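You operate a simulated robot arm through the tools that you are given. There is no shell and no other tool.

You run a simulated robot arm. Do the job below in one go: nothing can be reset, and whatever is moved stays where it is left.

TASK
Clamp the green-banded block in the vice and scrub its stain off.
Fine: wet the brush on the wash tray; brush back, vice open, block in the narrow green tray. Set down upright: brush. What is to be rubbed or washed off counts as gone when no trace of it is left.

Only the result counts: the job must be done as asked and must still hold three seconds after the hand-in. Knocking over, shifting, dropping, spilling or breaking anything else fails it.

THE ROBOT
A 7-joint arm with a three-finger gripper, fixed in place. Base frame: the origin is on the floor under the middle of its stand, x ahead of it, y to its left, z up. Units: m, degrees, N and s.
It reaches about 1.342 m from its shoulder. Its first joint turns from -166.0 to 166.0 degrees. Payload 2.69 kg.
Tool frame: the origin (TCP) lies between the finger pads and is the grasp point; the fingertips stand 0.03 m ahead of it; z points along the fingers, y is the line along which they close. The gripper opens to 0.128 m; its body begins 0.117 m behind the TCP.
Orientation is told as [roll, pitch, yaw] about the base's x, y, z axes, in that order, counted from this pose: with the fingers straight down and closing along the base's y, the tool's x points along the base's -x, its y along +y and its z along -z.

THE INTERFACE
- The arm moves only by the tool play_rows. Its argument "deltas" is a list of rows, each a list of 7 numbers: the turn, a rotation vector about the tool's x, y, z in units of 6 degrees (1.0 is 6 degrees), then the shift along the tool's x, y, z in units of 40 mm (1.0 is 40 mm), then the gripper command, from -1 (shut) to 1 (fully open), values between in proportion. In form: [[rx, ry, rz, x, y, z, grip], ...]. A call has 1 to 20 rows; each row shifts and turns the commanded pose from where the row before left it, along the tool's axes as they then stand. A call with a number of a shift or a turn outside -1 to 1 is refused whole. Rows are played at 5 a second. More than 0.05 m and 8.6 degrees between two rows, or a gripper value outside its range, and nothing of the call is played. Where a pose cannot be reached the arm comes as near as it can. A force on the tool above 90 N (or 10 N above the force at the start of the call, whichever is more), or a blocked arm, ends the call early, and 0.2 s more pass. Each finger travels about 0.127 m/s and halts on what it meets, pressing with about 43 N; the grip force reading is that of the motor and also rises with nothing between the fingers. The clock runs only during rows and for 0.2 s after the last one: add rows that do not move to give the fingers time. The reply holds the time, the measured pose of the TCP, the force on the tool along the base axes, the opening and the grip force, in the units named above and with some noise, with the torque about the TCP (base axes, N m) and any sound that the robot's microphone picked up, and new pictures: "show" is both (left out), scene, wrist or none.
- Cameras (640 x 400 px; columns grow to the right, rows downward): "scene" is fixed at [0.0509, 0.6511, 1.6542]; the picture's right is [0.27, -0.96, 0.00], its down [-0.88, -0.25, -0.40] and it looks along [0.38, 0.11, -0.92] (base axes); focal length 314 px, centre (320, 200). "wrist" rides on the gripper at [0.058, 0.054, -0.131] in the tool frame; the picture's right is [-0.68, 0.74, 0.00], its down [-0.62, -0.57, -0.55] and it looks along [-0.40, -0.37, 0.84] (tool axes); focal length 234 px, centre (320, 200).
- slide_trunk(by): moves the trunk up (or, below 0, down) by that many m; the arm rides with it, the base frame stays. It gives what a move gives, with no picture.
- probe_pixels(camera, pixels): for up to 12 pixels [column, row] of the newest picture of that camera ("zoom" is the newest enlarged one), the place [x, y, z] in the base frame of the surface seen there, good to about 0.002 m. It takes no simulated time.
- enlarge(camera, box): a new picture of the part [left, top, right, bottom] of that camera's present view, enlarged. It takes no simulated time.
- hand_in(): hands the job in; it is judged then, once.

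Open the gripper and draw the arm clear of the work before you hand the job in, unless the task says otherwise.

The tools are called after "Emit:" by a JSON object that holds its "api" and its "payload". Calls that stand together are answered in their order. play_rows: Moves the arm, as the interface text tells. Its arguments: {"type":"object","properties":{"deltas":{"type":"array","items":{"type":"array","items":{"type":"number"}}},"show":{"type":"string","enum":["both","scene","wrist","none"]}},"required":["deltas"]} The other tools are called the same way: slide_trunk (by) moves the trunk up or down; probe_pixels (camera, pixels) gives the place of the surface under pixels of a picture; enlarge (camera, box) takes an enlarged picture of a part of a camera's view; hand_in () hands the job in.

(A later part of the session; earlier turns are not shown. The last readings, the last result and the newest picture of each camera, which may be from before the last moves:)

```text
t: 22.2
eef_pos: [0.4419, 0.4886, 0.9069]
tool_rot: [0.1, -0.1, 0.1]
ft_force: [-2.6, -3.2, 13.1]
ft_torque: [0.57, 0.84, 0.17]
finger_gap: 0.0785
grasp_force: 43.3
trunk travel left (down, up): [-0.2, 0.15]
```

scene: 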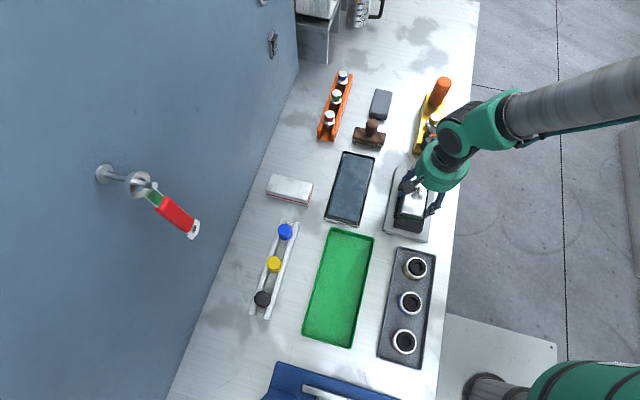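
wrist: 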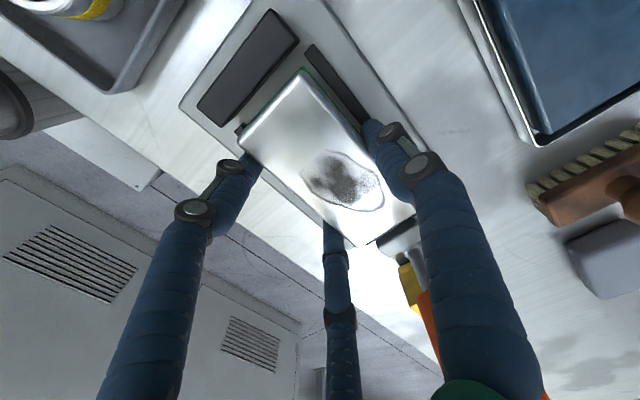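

Contact at z≈0.907 (about 18 N on the floor of the vice). I ease up slightly and open the fingers to release.

Emit:
{"api": "play_rows", "payload": {"deltas": [[0, 0, 0, 0, 0, -0.03, -1], [0, 0, 0, 0, 0, 0, 0.3], [0, 0, 0, 0, 0, 0, 0.45], [0, 0, 0, 0, 0, 0, 0.45]], "show": "both"}}

Emit:
{"api": "enlarge", "payload": {"camera": "scene", "box": [370, 150, 450, 250]}}

```text
t: 23.2
eef_pos: [0.4428, 0.4882, 0.9082]
tool_rot: [0.0, 0.0, 0.0]
ft_force: [0.5, 0.1, -0.5]
ft_torque: [-0.04, -0.01, 0.0]
finger_gap: 0.0926
grasp_force: 0.0
trunk travel left (down, up): [-0.2, 0.15]
```

scene: 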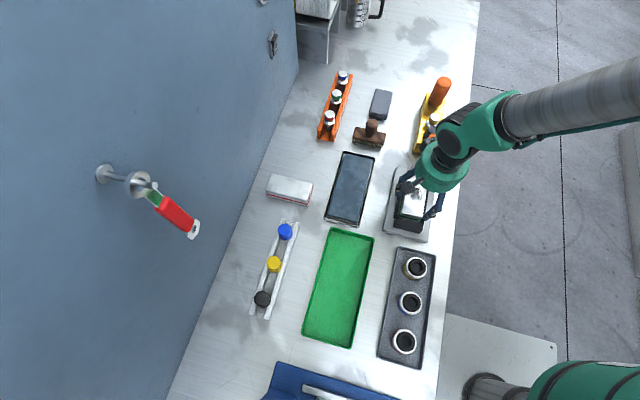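
wrist: 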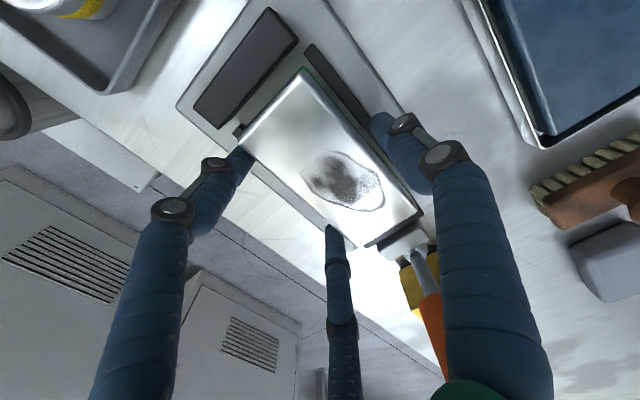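

```text
4.00 times, centred on (410, 200) of scene
```

zoom: 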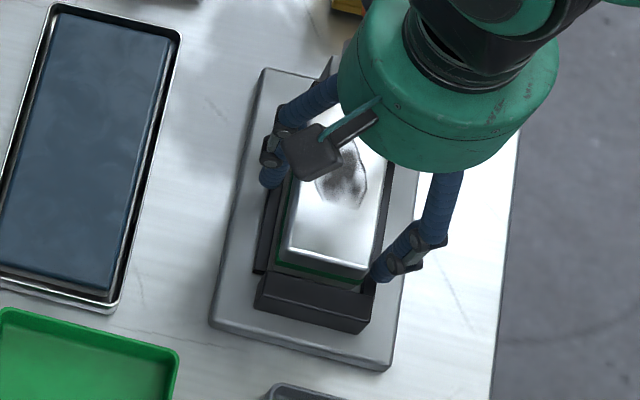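

Released; block sits in the vice. I raise the arm straight up to ~1.12 and look at the vice and lever.

Emit:
{"api": "play_rows", "payload": {"deltas": [[0, 0, 0, 0, 0, -0.5, 0.45], [0, 0, 0, 0, 0, -0.9, 0.45], [0, 0, 0, 0, 0, -0.95, 0.45], [0, 0, 0, 0, 0, -0.95, 0.45], [0, 0, 0, 0, 0, -0.95, 0.45], [0, 0, 0, 0, 0, -0.95, 0.45], [0, 0, 0, 0, 0, 0, 0.45]], "show": "both"}}

Emit:
{"api": "enlarge", "payload": {"camera": "wrist", "box": [230, 40, 430, 290]}}

Emit:
{"api": "enlarge", "payload": {"camera": "scene", "box": [370, 110, 470, 250]}}

```text
t: 24.8
eef_pos: [0.4419, 0.4876, 1.1163]
tool_rot: [0.0, 0.0, 0.0]
ft_force: [0.0, -0.7, 0.5]
ft_torque: [0.04, -0.03, 0.06]
finger_gap: 0.093
grasp_force: 0.1
trunk travel left (down, up): [-0.2, 0.15]
```

scene: 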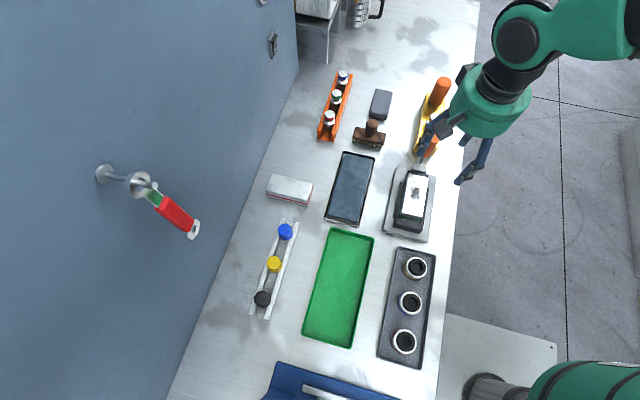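
wrist: 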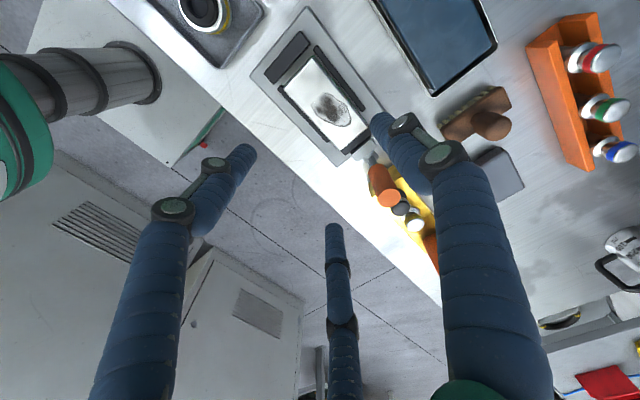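

```text
1.60 times, centred on (330, 165) of wrist
```

zoom: 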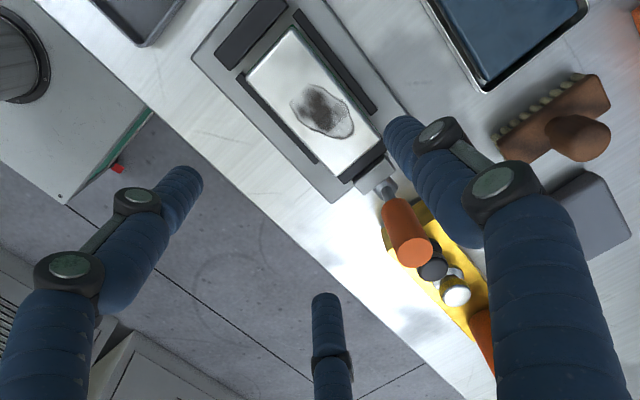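

```text
2.86 times, centred on (420, 180) of scene
```

zoom: 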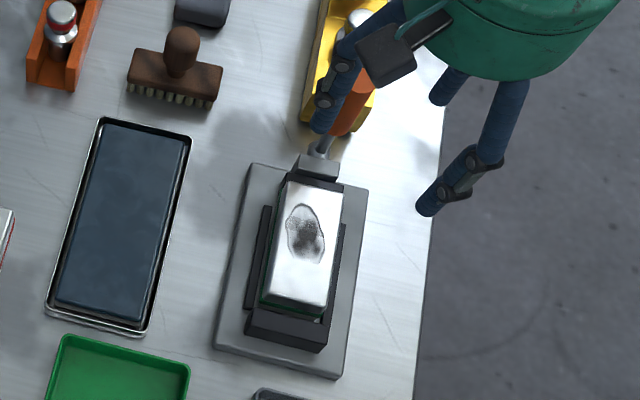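

I zoom strongly on the lever from both cameras.

Emit:
{"api": "enlarge", "payload": {"camera": "wrist", "box": [335, 130, 445, 240]}}

Emit:
{"api": "enlarge", "payload": {"camera": "scene", "box": [400, 130, 450, 190]}}

```text
3.64 times, centred on (390, 185) of wrist
```

zoom: 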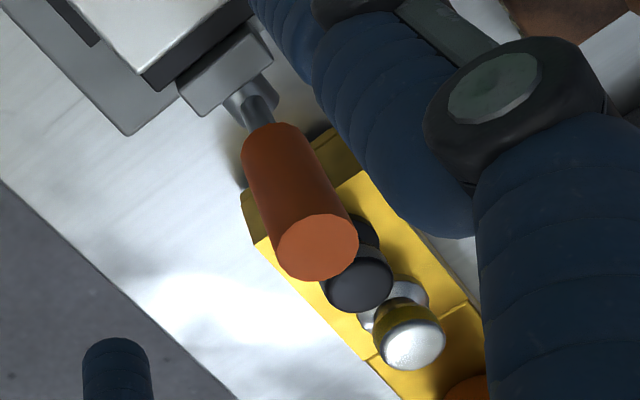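

```text
6.67 times, centred on (425, 160) of scene
```

zoom: 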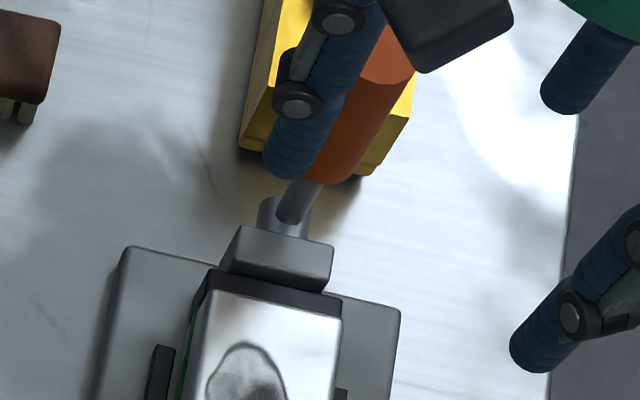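

I probe the boss and rod of the lever to find its axis.

Emit:
{"api": "probe_pixels", "payload": {"camera": "zoom", "pixels": [[262, 210], [272, 205], [280, 230], [303, 235], [268, 198], [290, 205], [300, 195], [310, 190], [315, 170], [340, 120], [380, 80], [400, 65]]}}

Emit:
{"api": "probe_pixels", "payload": {"camera": "wrist", "pixels": [[386, 195], [391, 200], [384, 190], [378, 180], [372, 172], [366, 162], [370, 157], [362, 167], [358, 155], [395, 207], [405, 208], [415, 223]]}}

```text
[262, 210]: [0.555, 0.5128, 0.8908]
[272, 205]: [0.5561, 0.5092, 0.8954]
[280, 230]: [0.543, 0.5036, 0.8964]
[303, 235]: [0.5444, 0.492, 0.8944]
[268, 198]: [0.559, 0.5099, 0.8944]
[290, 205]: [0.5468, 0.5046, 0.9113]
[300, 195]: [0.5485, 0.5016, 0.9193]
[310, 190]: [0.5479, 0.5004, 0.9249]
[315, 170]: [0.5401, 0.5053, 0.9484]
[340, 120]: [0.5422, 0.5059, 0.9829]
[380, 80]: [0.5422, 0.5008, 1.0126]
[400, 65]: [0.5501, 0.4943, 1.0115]
```

```text
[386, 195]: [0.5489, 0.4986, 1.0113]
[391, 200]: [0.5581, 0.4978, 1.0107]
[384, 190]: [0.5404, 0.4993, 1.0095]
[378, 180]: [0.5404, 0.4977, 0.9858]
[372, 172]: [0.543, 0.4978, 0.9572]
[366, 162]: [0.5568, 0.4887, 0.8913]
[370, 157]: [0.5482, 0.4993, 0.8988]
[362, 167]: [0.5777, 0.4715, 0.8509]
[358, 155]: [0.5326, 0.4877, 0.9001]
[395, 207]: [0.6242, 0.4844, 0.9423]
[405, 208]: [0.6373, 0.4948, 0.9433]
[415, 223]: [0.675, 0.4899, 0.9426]
```

The boss under the handle is an x-axis cylinder (centre y≈0.501, z≈0.885), so the lever appears to swing about x, sideways in y. I'll test a gentle push with closed fingers toward the free −y side: first move to (0.554, 0.545) with fingers shut, then lower to z≈1.0.

Emit:
{"api": "play_rows", "payload": {"deltas": [[0, 0, 0, -0.7, 0.375, 0, 0], [0, 0, 0, -0.7, 0.375, 0, -0.5], [0, 0, 0, -0.7, 0.375, 0, -1], [0, 0, 0, -0.7, 0.375, 0, -1], [0, 0, 0, 0, 0, 0, -1], [0, 0, 0, 0, 0, 0, -1]], "show": "both"}}

Emit:
{"api": "enlarge", "payload": {"camera": "wrist", "box": [200, 80, 440, 280]}}

```text
t: 26.2
eef_pos: [0.5543, 0.547, 1.115]
tool_rot: [0.0, -0.1, 0.0]
ft_force: [-1.0, -0.5, -0.1]
ft_torque: [0.01, -0.03, 0.01]
finger_gap: 0.0022
grasp_force: 31.5
trunk travel left (down, up): [-0.2, 0.15]
```

scene: 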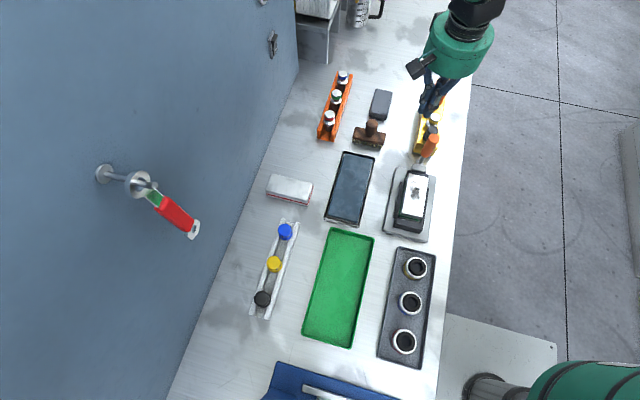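
wrist: 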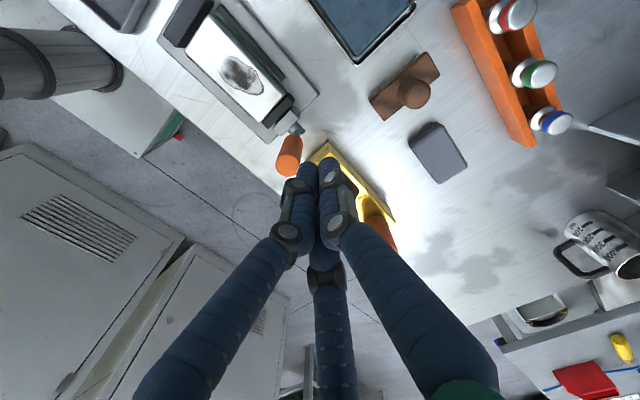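

```text
2.00 times, centred on (320, 180) of wrist
```

zoom: 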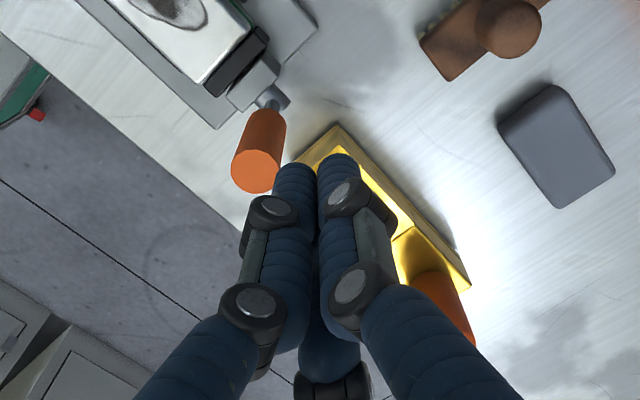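

I probe the closed fingertips and lever top to set the height.

Emit:
{"api": "probe_pixels", "payload": {"camera": "wrist", "pixels": [[306, 163], [330, 160], [306, 172], [286, 172], [292, 155], [280, 165], [300, 168], [299, 195], [340, 190]]}}

Emit:
{"api": "enlarge", "payload": {"camera": "scene", "box": [390, 60, 480, 190]}}

```text
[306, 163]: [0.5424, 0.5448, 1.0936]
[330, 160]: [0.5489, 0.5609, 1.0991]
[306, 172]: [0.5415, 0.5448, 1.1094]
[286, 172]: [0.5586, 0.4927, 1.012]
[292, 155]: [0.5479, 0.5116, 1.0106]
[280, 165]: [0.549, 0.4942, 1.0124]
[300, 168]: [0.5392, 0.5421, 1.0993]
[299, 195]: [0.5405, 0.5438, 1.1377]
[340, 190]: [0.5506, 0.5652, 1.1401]
```

```text
3.08 times, centred on (435, 125) of scene
```

zoom: 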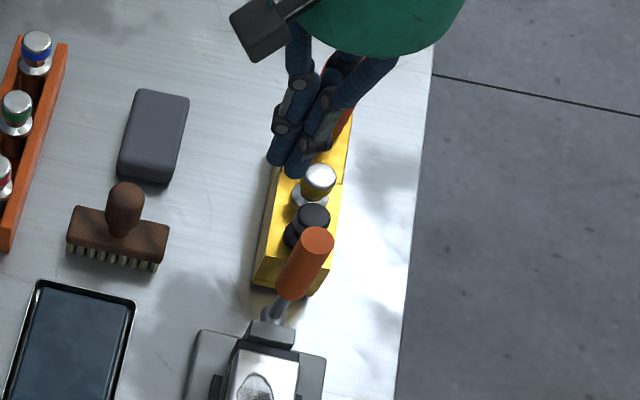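

I lower to z≈1.0 beside the handle's +y side (handle top 1.012), leaving ~2 cm of clearance.

Emit:
{"api": "play_rows", "payload": {"deltas": [[0, 0, 0, 0, 0, 0.8, -1], [0, 0, 0, 0, 0, 0.8, -1], [0, 0, 0, 0, 0, 0.8, -1], [0, 0, 0, 0, 0, 0.5, -1], [0, 0, 0, 0, -0.3, 0, -1], [0, 0, 0, 0, 0, 0, -1]], "show": "both"}}

Emit:
{"api": "enlarge", "payload": {"camera": "wrist", "box": [200, 80, 440, 280]}}

```text
t: 27.6
eef_pos: [0.5535, 0.5363, 0.9984]
tool_rot: [0.0, 0.0, 0.0]
ft_force: [0.1, -0.1, -0.7]
ft_torque: [0.01, 0.02, 0.0]
finger_gap: 0.002
grasp_force: 32.0
trunk travel left (down, up): [-0.2, 0.15]
```

scene: 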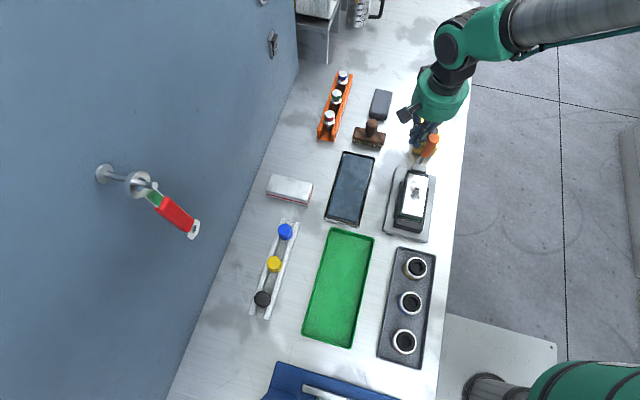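
wrist: 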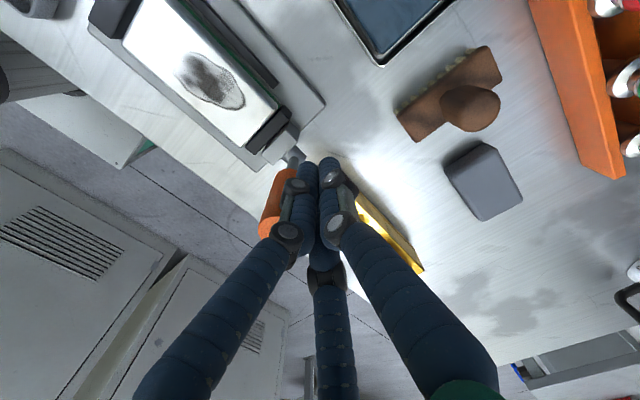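

```text
2.00 times, centred on (320, 180) of wrist
```

zoom: 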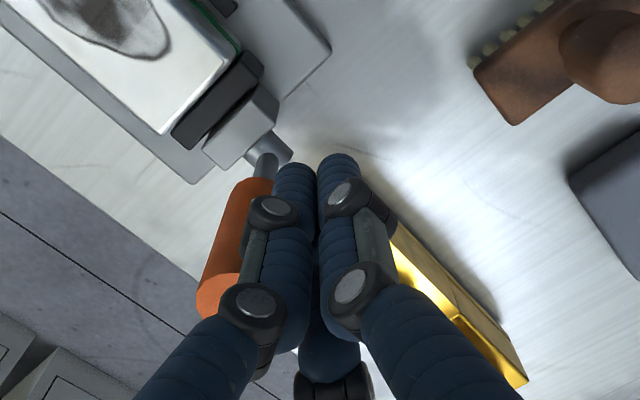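

I push gently toward −y by ~14 mm in small rows and read the force.

Emit:
{"api": "play_rows", "payload": {"deltas": [[0, 0, 0, 0, -0.1, 0, -1], [0, 0, 0, 0, -0.1, 0, -1], [0, 0, 0, 0, -0.075, 0, -1], [0, 0, 0, 0, 0, 0, -1]], "show": "wrist"}}

```text
t: 28.6
eef_pos: [0.5538, 0.524, 0.9984]
tool_rot: [0.0, -0.1, -0.1]
ft_force: [-0.4, 3.3, 0.3]
ft_torque: [0.05, 0.0, 0.0]
finger_gap: 0.0021
grasp_force: 32.1
trunk travel left (down, up): [-0.2, 0.15]
```

wrist: 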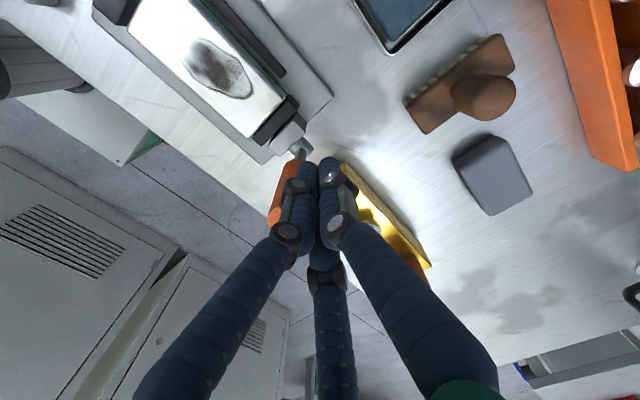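

Contact force only 3.3 N so far. I push another 8 mm.

Emit:
{"api": "play_rows", "payload": {"deltas": [[0, 0, 0, 0, -0.1, 0, -1], [0, 0, 0, 0, -0.1, 0, -1], [0, 0, 0, 0, 0, 0, -1]], "show": "both"}}

Emit:
{"api": "enlarge", "payload": {"camera": "scene", "box": [390, 100, 480, 200]}}

```text
t: 29.4
eef_pos: [0.5549, 0.5163, 0.9984]
tool_rot: [0.0, 0.0, 0.0]
ft_force: [-1.8, 3.2, 1.2]
ft_torque: [0.02, 0.02, -0.03]
finger_gap: 0.0022
grasp_force: 31.4
trunk travel left (down, up): [-0.2, 0.15]
```

scene: 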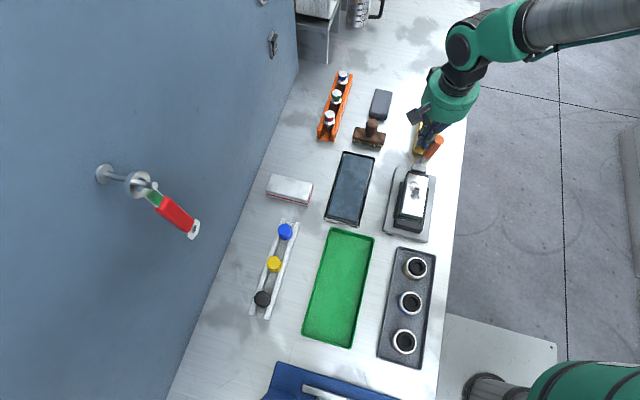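
wrist: 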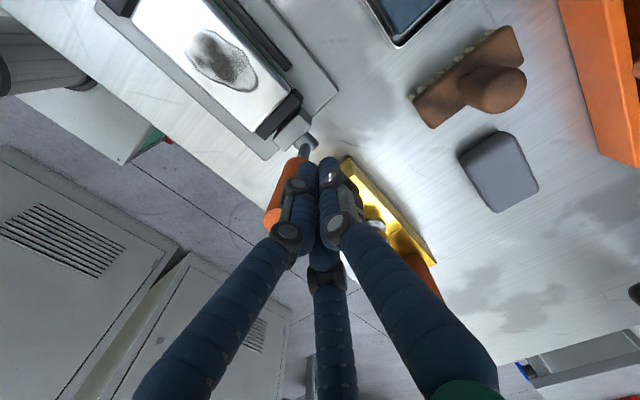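

```text
4.00 times, centred on (435, 150) of scene
```

zoom: 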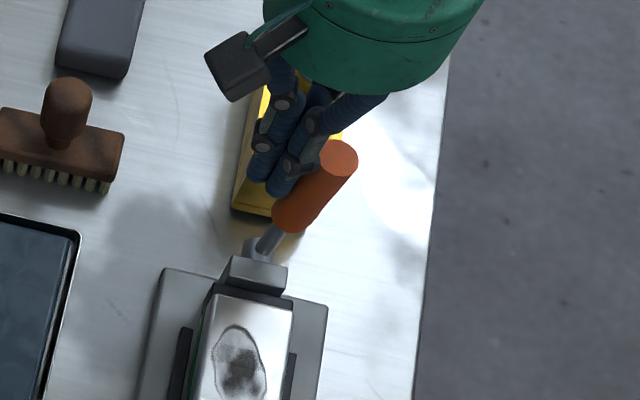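

The lever tilts toward −y with only ~3 N, so that is its swing. I keep following its arc about (y 0.501, z 0.885) to ~40°.

Emit:
{"api": "play_rows", "payload": {"deltas": [[0, 0, 0, 0, -0.27, -0.125, -1], [0, 0, 0, 0, -0.27, -0.125, -1], [0, 0, 0, 0, -0.2, 0.03, -1], [0, 0, 0, 0, -0.2, 0.03, -1], [0, 0, 0, 0, -0.2, 0.065, -1], [0, 0, 0, 0, -0.19, 0.07, -1], [0, 0, 0, 0, 0, 0, -1]], "show": "both"}}

Emit:
{"api": "enlarge", "payload": {"camera": "scene", "box": [390, 120, 480, 220]}}

```text
t: 31.0
eef_pos: [0.5549, 0.4645, 1.0003]
tool_rot: [0.1, 0.0, 0.0]
ft_force: [-0.5, 0.8, -0.6]
ft_torque: [0.01, 0.01, 0.05]
finger_gap: 0.002
grasp_force: 31.6
trunk travel left (down, up): [-0.2, 0.15]
```

scene: 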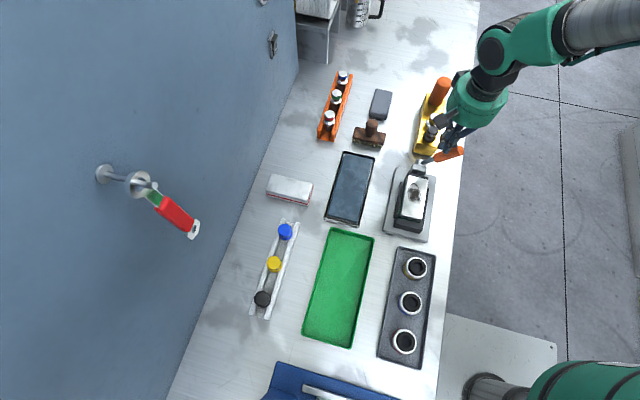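
wrist: 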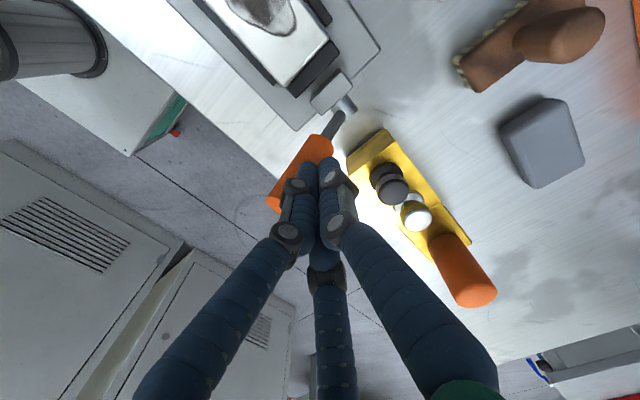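

```text
4.00 times, centred on (435, 170) of scene
```

zoom: 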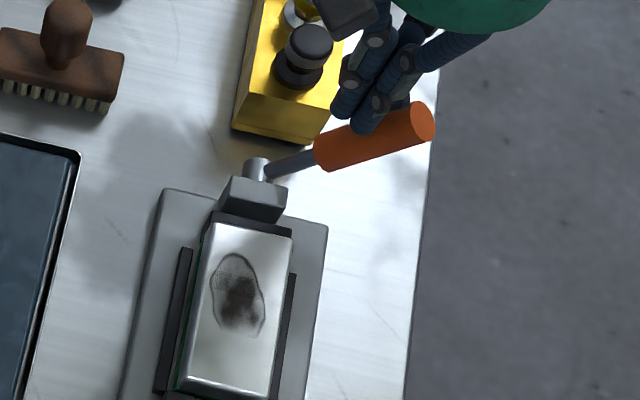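

The lever swung a good deal. I probe its current direction and the jaw.

Emit:
{"api": "probe_pixels", "payload": {"camera": "zoom", "pixels": [[280, 168], [300, 160], [325, 160], [370, 150], [420, 125], [430, 115], [250, 205], [255, 185], [235, 222], [285, 228], [260, 300], [290, 235]]}}

```text
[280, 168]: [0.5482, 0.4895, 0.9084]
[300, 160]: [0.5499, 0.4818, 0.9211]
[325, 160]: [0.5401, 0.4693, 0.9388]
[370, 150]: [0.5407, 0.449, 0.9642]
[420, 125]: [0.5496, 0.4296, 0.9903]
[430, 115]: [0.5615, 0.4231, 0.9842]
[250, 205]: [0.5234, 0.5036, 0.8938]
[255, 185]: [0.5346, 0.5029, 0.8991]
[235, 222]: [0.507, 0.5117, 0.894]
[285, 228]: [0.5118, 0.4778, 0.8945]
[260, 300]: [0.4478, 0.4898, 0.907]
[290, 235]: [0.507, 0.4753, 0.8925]
```

Lever is at ~36°. The jaw has not visibly moved yet; I continue the arc to ~60°.

Emit:
{"api": "play_rows", "payload": {"deltas": [[0, 0, 0, 0, -0.18, 0.095, -1], [0, 0, 0, 0, -0.18, 0.1, -1], [0, 0, 0, 0, -0.16, 0.125, -1], [0, 0, 0, 0, -0.16, 0.13, -1], [0, 0, 0, 0, 0, 0, -1]], "show": "both"}}

Emit:
{"api": "enlarge", "payload": {"camera": "scene", "box": [390, 120, 480, 220]}}

```text
t: 32.2
eef_pos: [0.555, 0.437, 0.9844]
tool_rot: [0.0, 0.0, 0.1]
ft_force: [-0.4, -0.6, -0.2]
ft_torque: [0.04, 0.0, 0.0]
finger_gap: 0.0022
grasp_force: 31.6
trunk travel left (down, up): [-0.2, 0.15]
```

scene: 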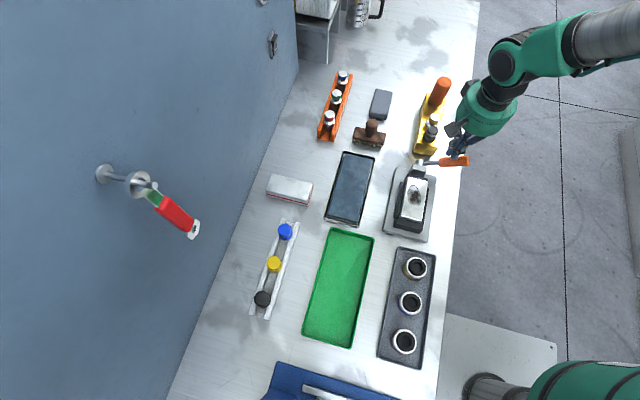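
wrist: 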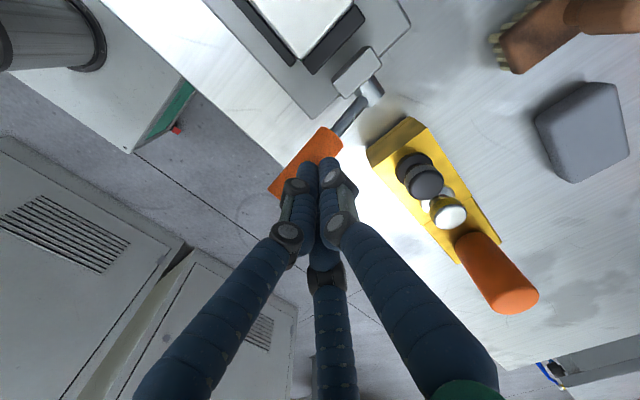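

```text
4.00 times, centred on (435, 170) of scene
```

zoom: 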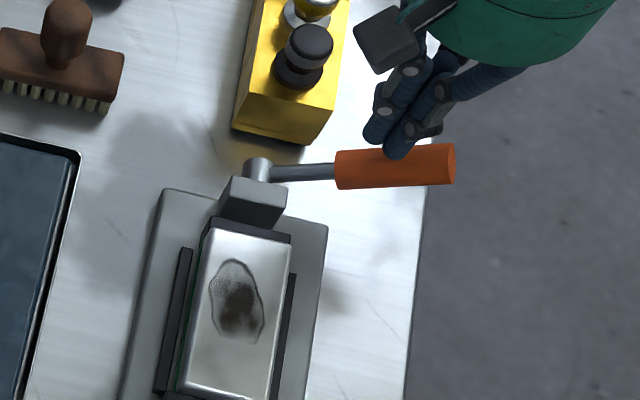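

No resistance yet, lever near 57°. I continue to ~80°.

Emit:
{"api": "play_rows", "payload": {"deltas": [[0, 0, 0, 0, -0.14, 0.15, -1], [0, 0, 0, 0, -0.13, 0.16, -1], [0, 0, 0, 0, -0.11, 0.17, -1], [0, 0, 0, 0, -0.1, 0.18, -1], [0, 0, 0, 0, 0, 0, -1]], "show": "both"}}

Emit:
{"api": "enlarge", "payload": {"camera": "scene", "box": [390, 120, 480, 220]}}

```text
t: 33.1
eef_pos: [0.5622, 0.4315, 0.9737]
tool_rot: [0.9, -1.0, 0.1]
ft_force: [8.0, 12.0, 18.2]
ft_torque: [0.11, 0.02, 0.11]
finger_gap: 0.0022
grasp_force: 31.6
trunk travel left (down, up): [-0.2, 0.15]
stopped in row 4: the force on the tool passed its limit at 100 N (the readings are from after the stop); the commanded pose is now the measured one
```

scene: 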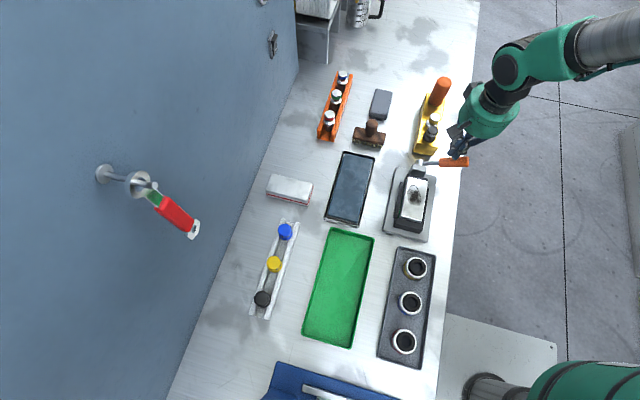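
wrist: 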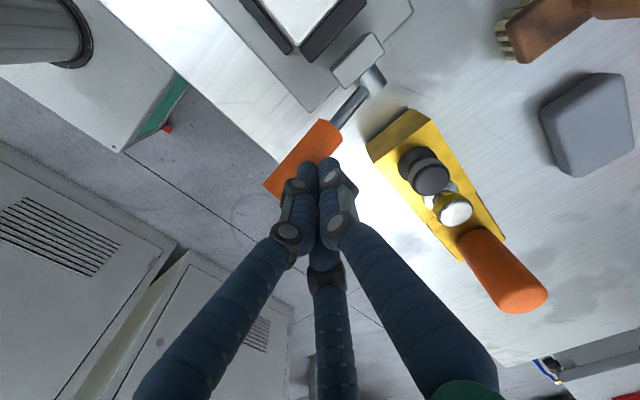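

```text
4.00 times, centred on (435, 170) of scene
```

zoom: 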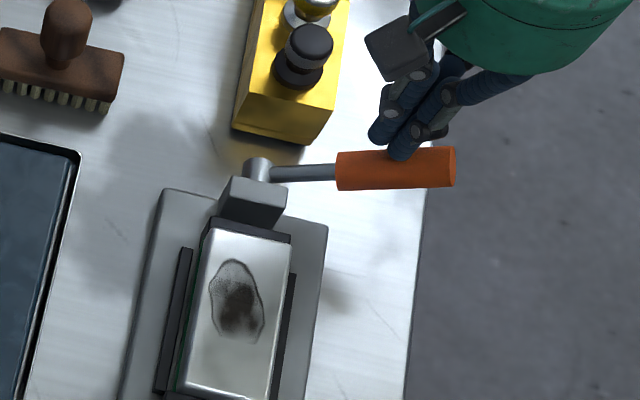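

The lever hit its stop near 60°. I back off upward and inspect whether the jaw closed on the block.

Emit:
{"api": "play_rows", "payload": {"deltas": [[0, 0, 0, 0, 0.3, -0.5, -1], [0, 0, 0, 0, 0.2, -1, -1], [0, 0, 0, 0, 0, -1, -1], [0, 0, 0, 0, 0, -1, -1], [0, 0, 0, 0, 0, 0, -1]], "show": "both"}}

Emit:
{"api": "enlarge", "payload": {"camera": "scene", "box": [380, 140, 470, 250]}}

```text
t: 34.3
eef_pos: [0.5548, 0.445, 1.1095]
tool_rot: [0.6, -0.5, 0.1]
ft_force: [-0.5, -0.9, 0.0]
ft_torque: [0.02, -0.03, 0.02]
finger_gap: 0.0021
grasp_force: 31.5
trunk travel left (down, up): [-0.2, 0.15]
```

scene: 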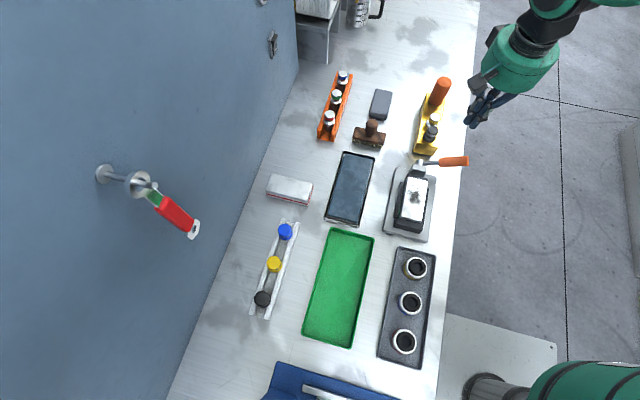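
wrist: 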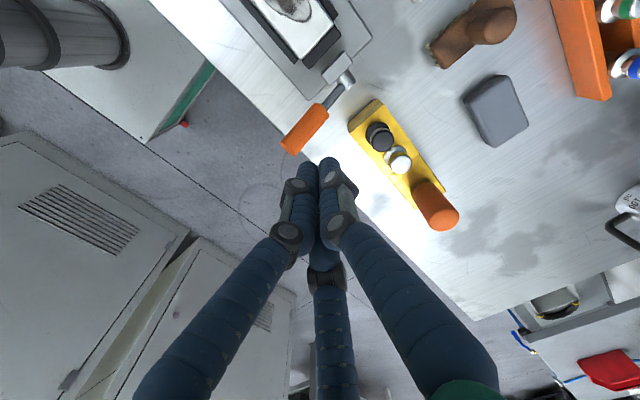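

```text
3.64 times, centred on (425, 195) of scene
```

zoom: 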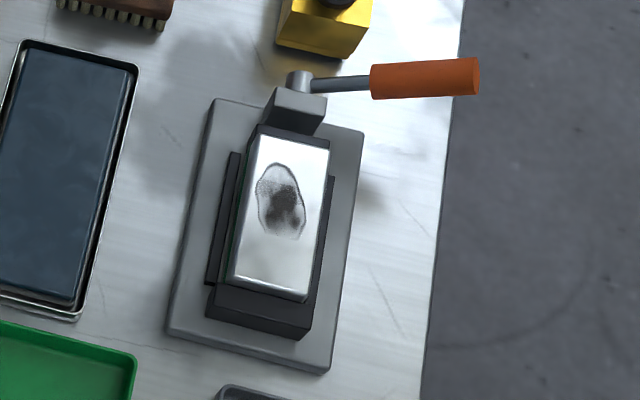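

Emit:
{"api": "probe_pixels", "payload": {"camera": "zoom", "pixels": [[312, 85], [345, 83], [385, 80], [470, 72], [300, 82], [290, 95], [290, 130], [262, 128], [260, 140], [325, 150], [236, 280], [306, 296]]}}

Emit:
{"api": "probe_pixels", "payload": {"camera": "zoom", "pixels": [[295, 140], [295, 135], [270, 290], [268, 297], [238, 290], [240, 200], [330, 180], [325, 145], [255, 132]]}}

```text
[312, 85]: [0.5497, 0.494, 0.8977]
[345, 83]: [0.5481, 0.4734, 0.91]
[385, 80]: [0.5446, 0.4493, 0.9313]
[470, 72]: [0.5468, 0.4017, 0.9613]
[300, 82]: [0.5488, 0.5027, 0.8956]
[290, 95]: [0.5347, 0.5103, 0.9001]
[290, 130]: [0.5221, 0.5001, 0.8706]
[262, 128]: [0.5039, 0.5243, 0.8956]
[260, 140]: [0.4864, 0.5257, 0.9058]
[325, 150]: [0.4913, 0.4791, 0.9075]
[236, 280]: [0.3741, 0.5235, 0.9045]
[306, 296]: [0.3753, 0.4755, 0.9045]
```

```text
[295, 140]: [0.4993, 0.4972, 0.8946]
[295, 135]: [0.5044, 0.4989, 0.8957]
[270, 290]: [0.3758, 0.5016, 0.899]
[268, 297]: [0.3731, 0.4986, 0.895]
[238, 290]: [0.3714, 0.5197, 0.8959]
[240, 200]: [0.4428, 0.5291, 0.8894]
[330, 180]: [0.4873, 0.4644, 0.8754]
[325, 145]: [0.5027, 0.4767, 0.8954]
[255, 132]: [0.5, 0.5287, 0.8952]
```

The jaw has closed: its face is now at x≈0.497 and the block is against the fixed jaw (x≈0.375–0.493); lever rests at ~55°. Next the brush: I enlarge and probe it.

Emit:
{"api": "enlarge", "payload": {"camera": "scene", "box": [340, 100, 400, 160]}}

Emit:
{"api": "enlarge", "payload": {"camera": "wrist", "box": [400, 0, 560, 100]}}

```text
6.67 times, centred on (370, 130) of scene
```

zoom: 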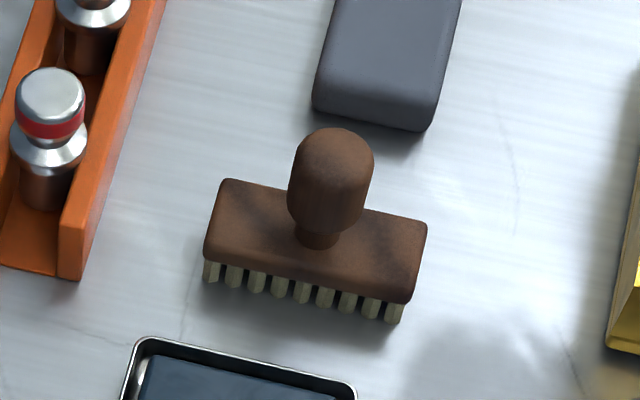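

```text
4.00 times, centred on (480, 50) of wrist
```

zoom: 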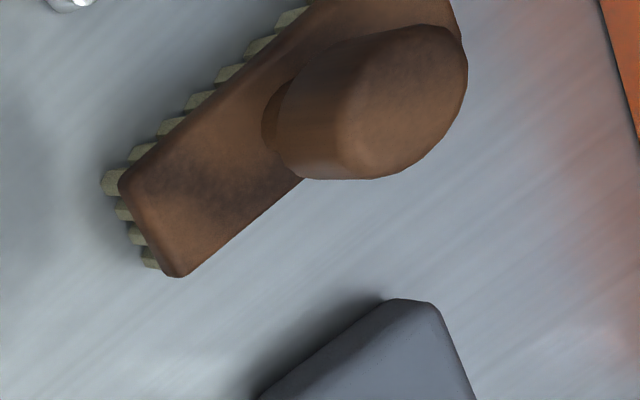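

I re-enlarge the brush in the scene view to probe with that zoom.

Emit:
{"api": "enlarge", "payload": {"camera": "scene", "box": [340, 100, 400, 160]}}

Emit:
{"api": "probe_pixels", "payload": {"camera": "zoom", "pixels": [[230, 186], [422, 226], [403, 294], [210, 246], [332, 140], [332, 165], [295, 185], [368, 190], [330, 215], [318, 240], [210, 275], [398, 315]]}}

Emit:
{"api": "probe_pixels", "payload": {"camera": "zoom", "pixels": [[310, 145], [355, 145], [332, 130], [300, 165], [366, 170], [295, 210], [360, 220], [260, 230], [380, 260], [350, 260], [250, 190], [310, 268]]}}

```text
6.67 times, centred on (370, 130) of scene
```

zoom: 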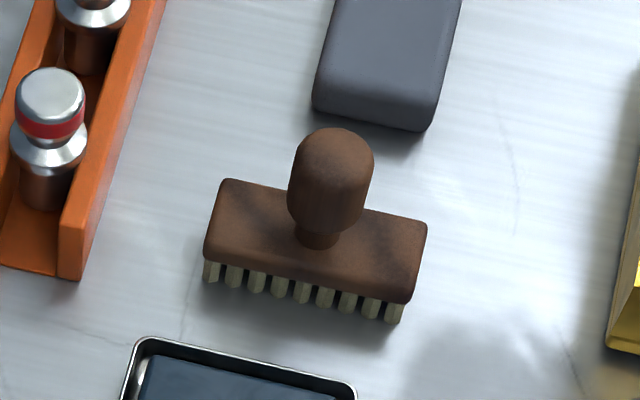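

```text
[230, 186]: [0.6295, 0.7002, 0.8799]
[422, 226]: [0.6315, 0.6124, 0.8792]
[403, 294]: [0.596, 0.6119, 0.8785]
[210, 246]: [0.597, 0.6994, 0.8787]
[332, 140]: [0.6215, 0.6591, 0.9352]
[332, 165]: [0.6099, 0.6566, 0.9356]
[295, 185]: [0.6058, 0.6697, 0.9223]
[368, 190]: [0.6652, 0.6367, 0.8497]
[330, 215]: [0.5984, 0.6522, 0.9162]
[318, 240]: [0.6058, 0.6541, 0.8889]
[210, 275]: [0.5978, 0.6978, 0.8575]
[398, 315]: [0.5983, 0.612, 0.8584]
```

```text
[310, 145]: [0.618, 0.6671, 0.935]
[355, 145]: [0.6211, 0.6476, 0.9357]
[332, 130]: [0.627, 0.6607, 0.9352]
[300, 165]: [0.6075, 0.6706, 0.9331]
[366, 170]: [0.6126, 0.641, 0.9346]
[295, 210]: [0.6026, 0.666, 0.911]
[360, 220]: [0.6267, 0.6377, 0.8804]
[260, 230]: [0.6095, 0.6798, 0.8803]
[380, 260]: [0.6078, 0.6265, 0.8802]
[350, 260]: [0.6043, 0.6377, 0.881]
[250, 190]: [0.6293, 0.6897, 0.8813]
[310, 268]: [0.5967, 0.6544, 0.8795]
```

Brush: body x 0.594–0.633, y 0.610–0.702, knob centre ≈(0.6137, 0.656), knob z 0.895–0.936. I level the hand, open to ~0.08 m, and move above the knob at z≈1.05.

Emit:
{"api": "play_rows", "payload": {"deltas": [[0.1, 0.083, 0, 0, 0, 0, -0.3], [0, 0, 0, -0.246, 0.879, 0.25, 0.25], [0, 0, 0, -0.246, 0.879, 0.25, 0.25], [0, 0, 0, -0.246, 0.879, 0.25, 0.25], [0, 0, 0, -0.246, 0.879, 0.25, 0.25], [0, 0, 0, -0.246, 0.879, 0.25, 0.25], [0, 0, 0, -0.246, 0.879, 0.25, 0.25], [0, 0, 0, 0, 0, 0, 0.25], [0, 0, 0, 0, 0, 0, 0.25]], "show": "both"}}

Emit:
{"api": "enlarge", "payload": {"camera": "wrist", "box": [230, 80, 420, 260]}}

```text
t: 36.3
eef_pos: [0.6157, 0.6583, 1.0517]
tool_rot: [-0.1, -0.1, 0.1]
ft_force: [-0.1, -0.8, 0.2]
ft_torque: [0.06, -0.04, -0.03]
finger_gap: 0.08
grasp_force: 0.1
trunk travel left (down, up): [-0.2, 0.15]
```

scene: 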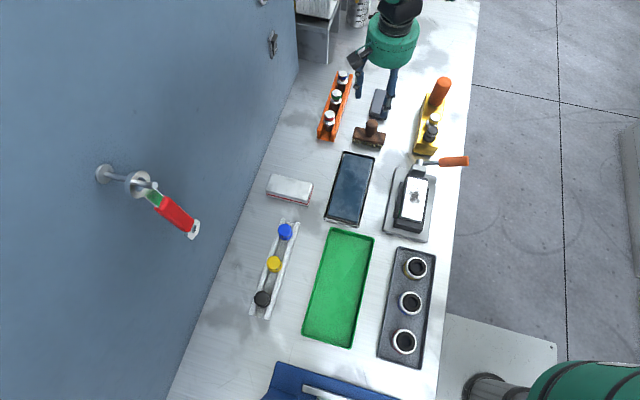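
wrist: 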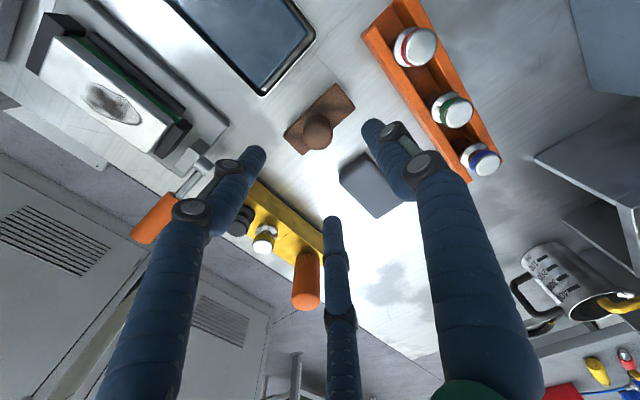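

```text
2.22 times, centred on (325, 170) of wrist
```

zoom: 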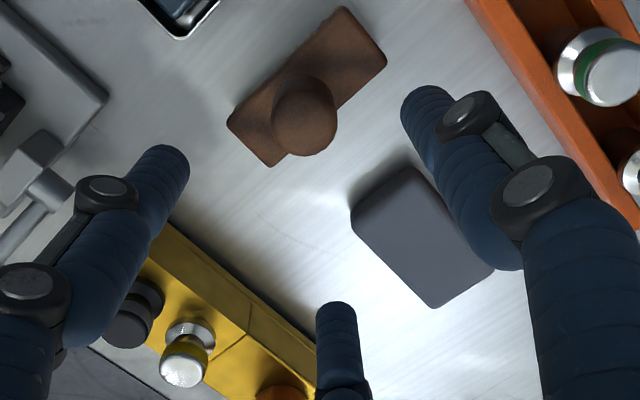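

I cross-check the knob's place from the wrist view.

Emit:
{"api": "probe_pixels", "payload": {"camera": "zoom", "pixels": [[305, 120], [280, 100], [330, 100], [305, 148], [330, 130], [345, 12], [382, 60], [232, 125], [272, 165], [300, 80]]}}

```text
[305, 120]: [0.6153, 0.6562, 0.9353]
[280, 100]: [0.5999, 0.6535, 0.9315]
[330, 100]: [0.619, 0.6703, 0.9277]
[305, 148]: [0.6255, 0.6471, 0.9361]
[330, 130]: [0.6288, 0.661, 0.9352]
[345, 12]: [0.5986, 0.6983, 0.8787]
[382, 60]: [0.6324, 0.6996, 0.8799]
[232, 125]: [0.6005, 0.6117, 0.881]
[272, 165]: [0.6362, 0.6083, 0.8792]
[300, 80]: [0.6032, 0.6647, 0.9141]
```

The knob centre is at ≈(0.615, 0.656). I descend to z≈0.918 around it.

Emit:
{"api": "play_rows", "payload": {"deltas": [[0, 0, 0, 0.02, -0.05, 0.8, 0.25], [0, 0, 0, 0, 0, 0.8, 0.25], [0, 0, 0, 0, 0, 0.8, 0.25], [0, 0, 0, 0, 0, 0.6, 0.25], [0, 0, 0, 0, 0, 0.34, 0.25], [0, 0, 0, 0, 0, 0, 0.25]], "show": "both"}}

Emit:
{"api": "enlarge", "payload": {"camera": "wrist", "box": [230, 80, 420, 260]}}

```text
t: 37.7
eef_pos: [0.6151, 0.6569, 0.9188]
tool_rot: [0.0, -0.1, 0.1]
ft_force: [-0.2, 0.3, 0.2]
ft_torque: [0.01, -0.01, -0.04]
finger_gap: 0.0801
grasp_force: 0.0
trunk travel left (down, up): [-0.2, 0.15]
```

scene: 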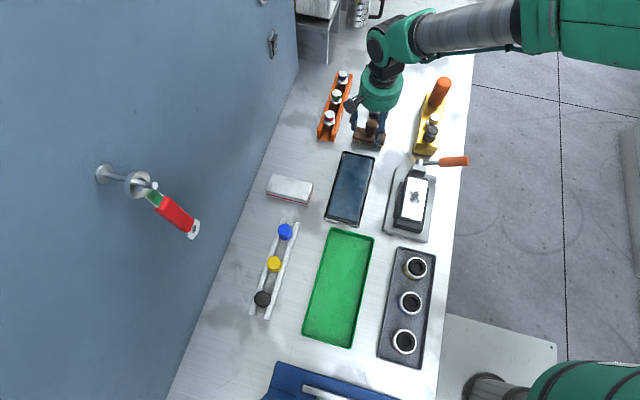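
wrist: 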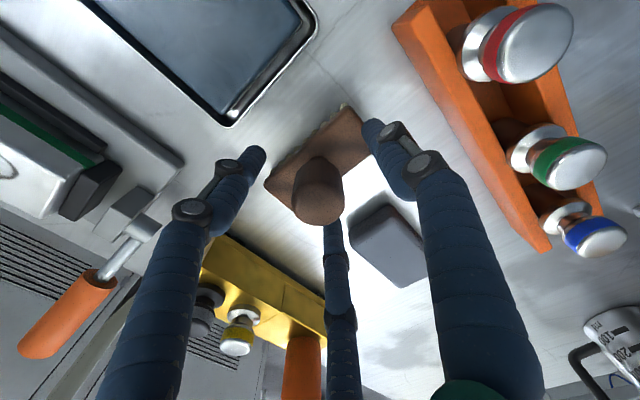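

```text
2.22 times, centred on (325, 170) of wrist
```

zoom: 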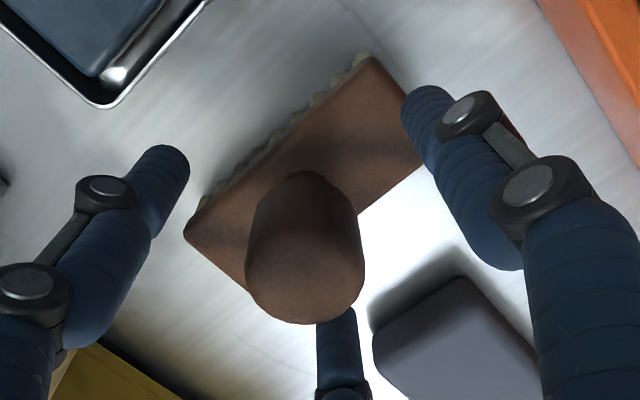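

The knob is centred between the fingers. I close on it.

Emit:
{"api": "play_rows", "payload": {"deltas": [[0, 0, 0, 0, 0, 0, -0.1], [0, 0, 0, 0, 0, 0, -0.3], [0, 0, 0, 0, 0, 0, -0.42], [0, 0, 0, 0, 0, 0, -0.55], [0, 0, 0, 0, 0, 0, -1], [0, 0, 0, 0, 0, 0, -1], [0, 0, 0, 0, 0, 0, -1]], "show": "wrist"}}

```text
t: 39.3
eef_pos: [0.615, 0.6568, 0.9183]
tool_rot: [-0.1, -0.1, 0.2]
ft_force: [0.0, -0.3, 0.6]
ft_torque: [-0.03, -0.02, 0.04]
finger_gap: 0.0318
grasp_force: 42.9
trunk travel left (down, up): [-0.2, 0.15]
```

wrist: 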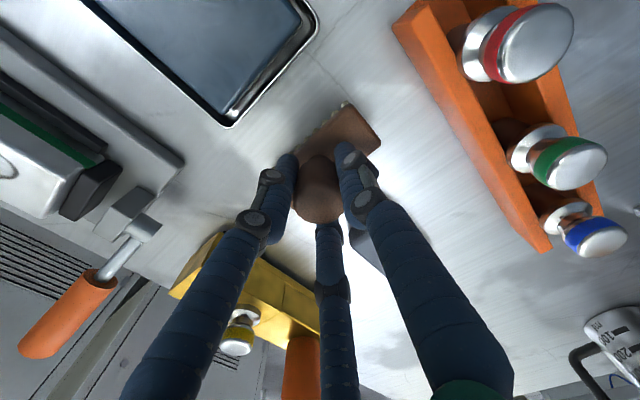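

Brush held (gap 0.0318). I lift it 6 cm and measure the wash pad.

Emit:
{"api": "play_rows", "payload": {"deltas": [[0, 0, 0, 0, 0, -0.3, -1], [0, 0, 0, 0, 0, -0.6, -1], [0, 0, 0, 0, 0, -0.6, -1], [0, 0, 0, 0, 0, 0, -1]], "show": "both"}}

Emit:
{"api": "probe_pixels", "payload": {"camera": "scene", "pixels": [[347, 157], [370, 161], [355, 220], [330, 213], [345, 155], [373, 160], [357, 223], [328, 215], [350, 190], [336, 185], [364, 192]]}}

Emit:
{"api": "enlarge", "payload": {"camera": "scene", "box": [310, 90, 430, 230]}}

```text
t: 40.3
eef_pos: [0.6142, 0.6559, 0.9776]
tool_rot: [0.0, 0.0, 0.2]
ft_force: [0.2, 0.6, -2.4]
ft_torque: [0.01, -0.03, -0.05]
finger_gap: 0.032
grasp_force: 42.6
trunk travel left (down, up): [-0.2, 0.15]
```

scene: 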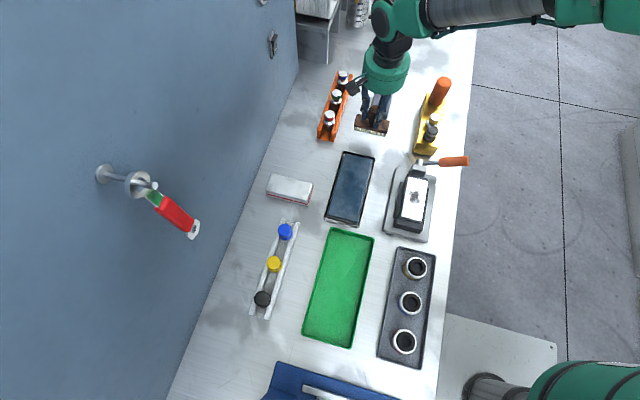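
wrist: 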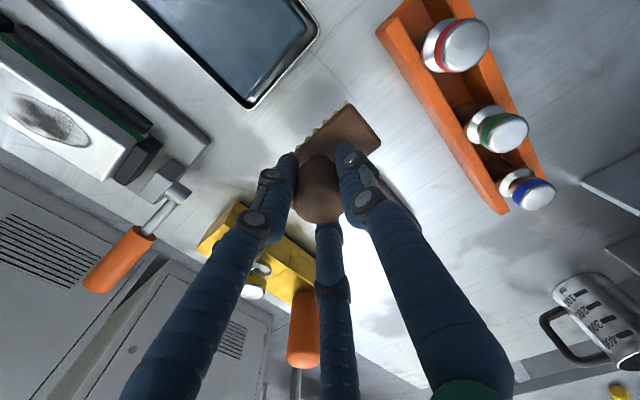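

```text
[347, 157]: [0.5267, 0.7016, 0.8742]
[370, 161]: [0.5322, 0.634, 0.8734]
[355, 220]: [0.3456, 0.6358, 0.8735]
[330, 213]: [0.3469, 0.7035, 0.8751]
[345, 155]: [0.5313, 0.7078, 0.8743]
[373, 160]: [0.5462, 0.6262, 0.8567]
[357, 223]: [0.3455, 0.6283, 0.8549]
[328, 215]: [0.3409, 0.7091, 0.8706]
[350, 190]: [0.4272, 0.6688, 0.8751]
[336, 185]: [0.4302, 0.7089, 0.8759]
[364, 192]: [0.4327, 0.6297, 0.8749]
```

```text
2.86 times, centred on (370, 160) of scene
```

zoom: 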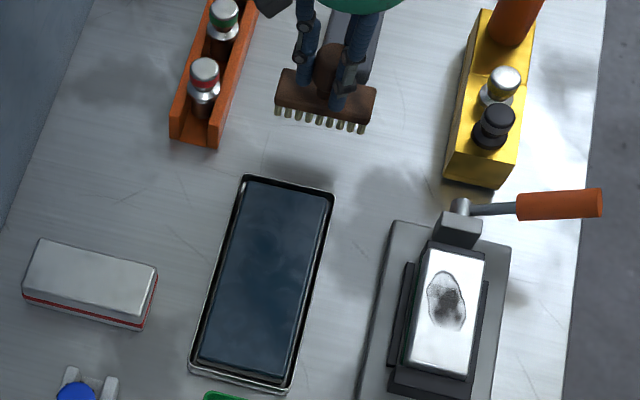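

Pad: x 0.342–0.535, y 0.629–0.709, top z 0.875. I carry the brush above it to (0.45, 0.669) and lower to just above contact.

Emit:
{"api": "play_rows", "payload": {"deltas": [[0, 0, 0, 0.82, 0.065, 0, -1], [0, 0, 0, 0.82, 0.065, 0, -1], [0, 0, 0, 0.82, 0.065, 0, -1], [0, 0, 0, 0.82, 0.065, 0, -1], [0, 0, 0, 0.82, 0.065, 0, -1], [0, 0, 0, 0, 0, 0.4, -1], [0, 0, 0, 0, 0, 0.3, -1], [0, 0, 0, 0, 0, 0, -1]], "show": "both"}}

Emit:
{"api": "enlarge", "payload": {"camera": "scene", "box": [310, 130, 410, 230]}}

```text
t: 42.1
eef_pos: [0.4507, 0.6691, 0.9492]
tool_rot: [-0.1, -0.1, 0.1]
ft_force: [1.1, -0.6, -0.7]
ft_torque: [0.0, 0.01, 0.01]
finger_gap: 0.0319
grasp_force: 43.2
trunk travel left (down, up): [-0.2, 0.15]
```

scene: 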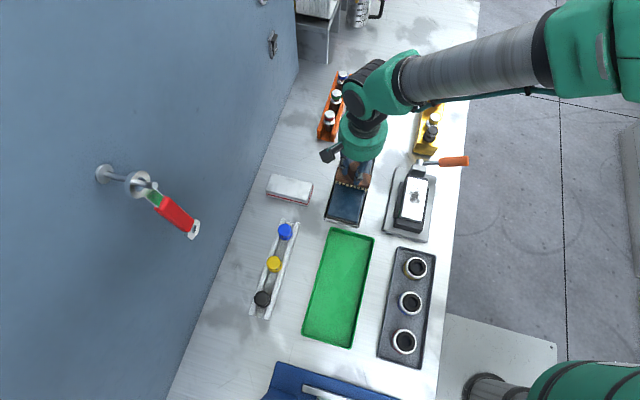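
wrist: 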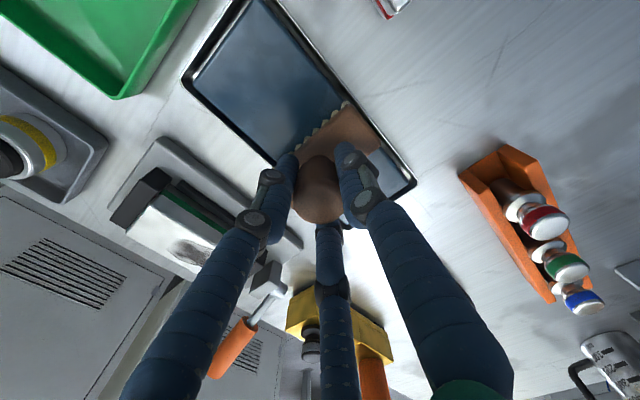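

```text
4.00 times, centred on (360, 180) of scene
```

zoom: 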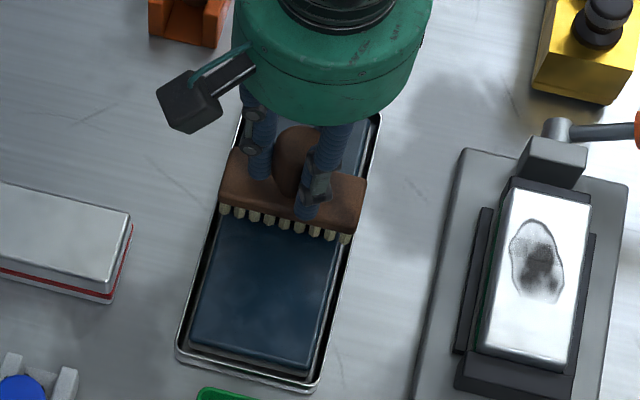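

The brush hovers over the pad. I lower ~8 mm to press the bristles lightly.

Emit:
{"api": "play_rows", "payload": {"deltas": [[0, 0, 0, 0, 0, 0.1, -1], [0, 0, 0, 0, 0, 0.06, -1], [0, 0, 0, 0, 0, 0.03, -1], [0, 0, 0, 0, 0, 0, -1]], "show": "none"}}

```text
t: 43.1
eef_pos: [0.45, 0.6687, 0.9422]
tool_rot: [0.1, -0.2, 0.1]
ft_force: [0.0, 0.2, 4.5]
ft_torque: [-0.27, 0.0, -0.03]
finger_gap: 0.0319
grasp_force: 42.5
trunk travel left (down, up): [-0.2, 0.15]
```

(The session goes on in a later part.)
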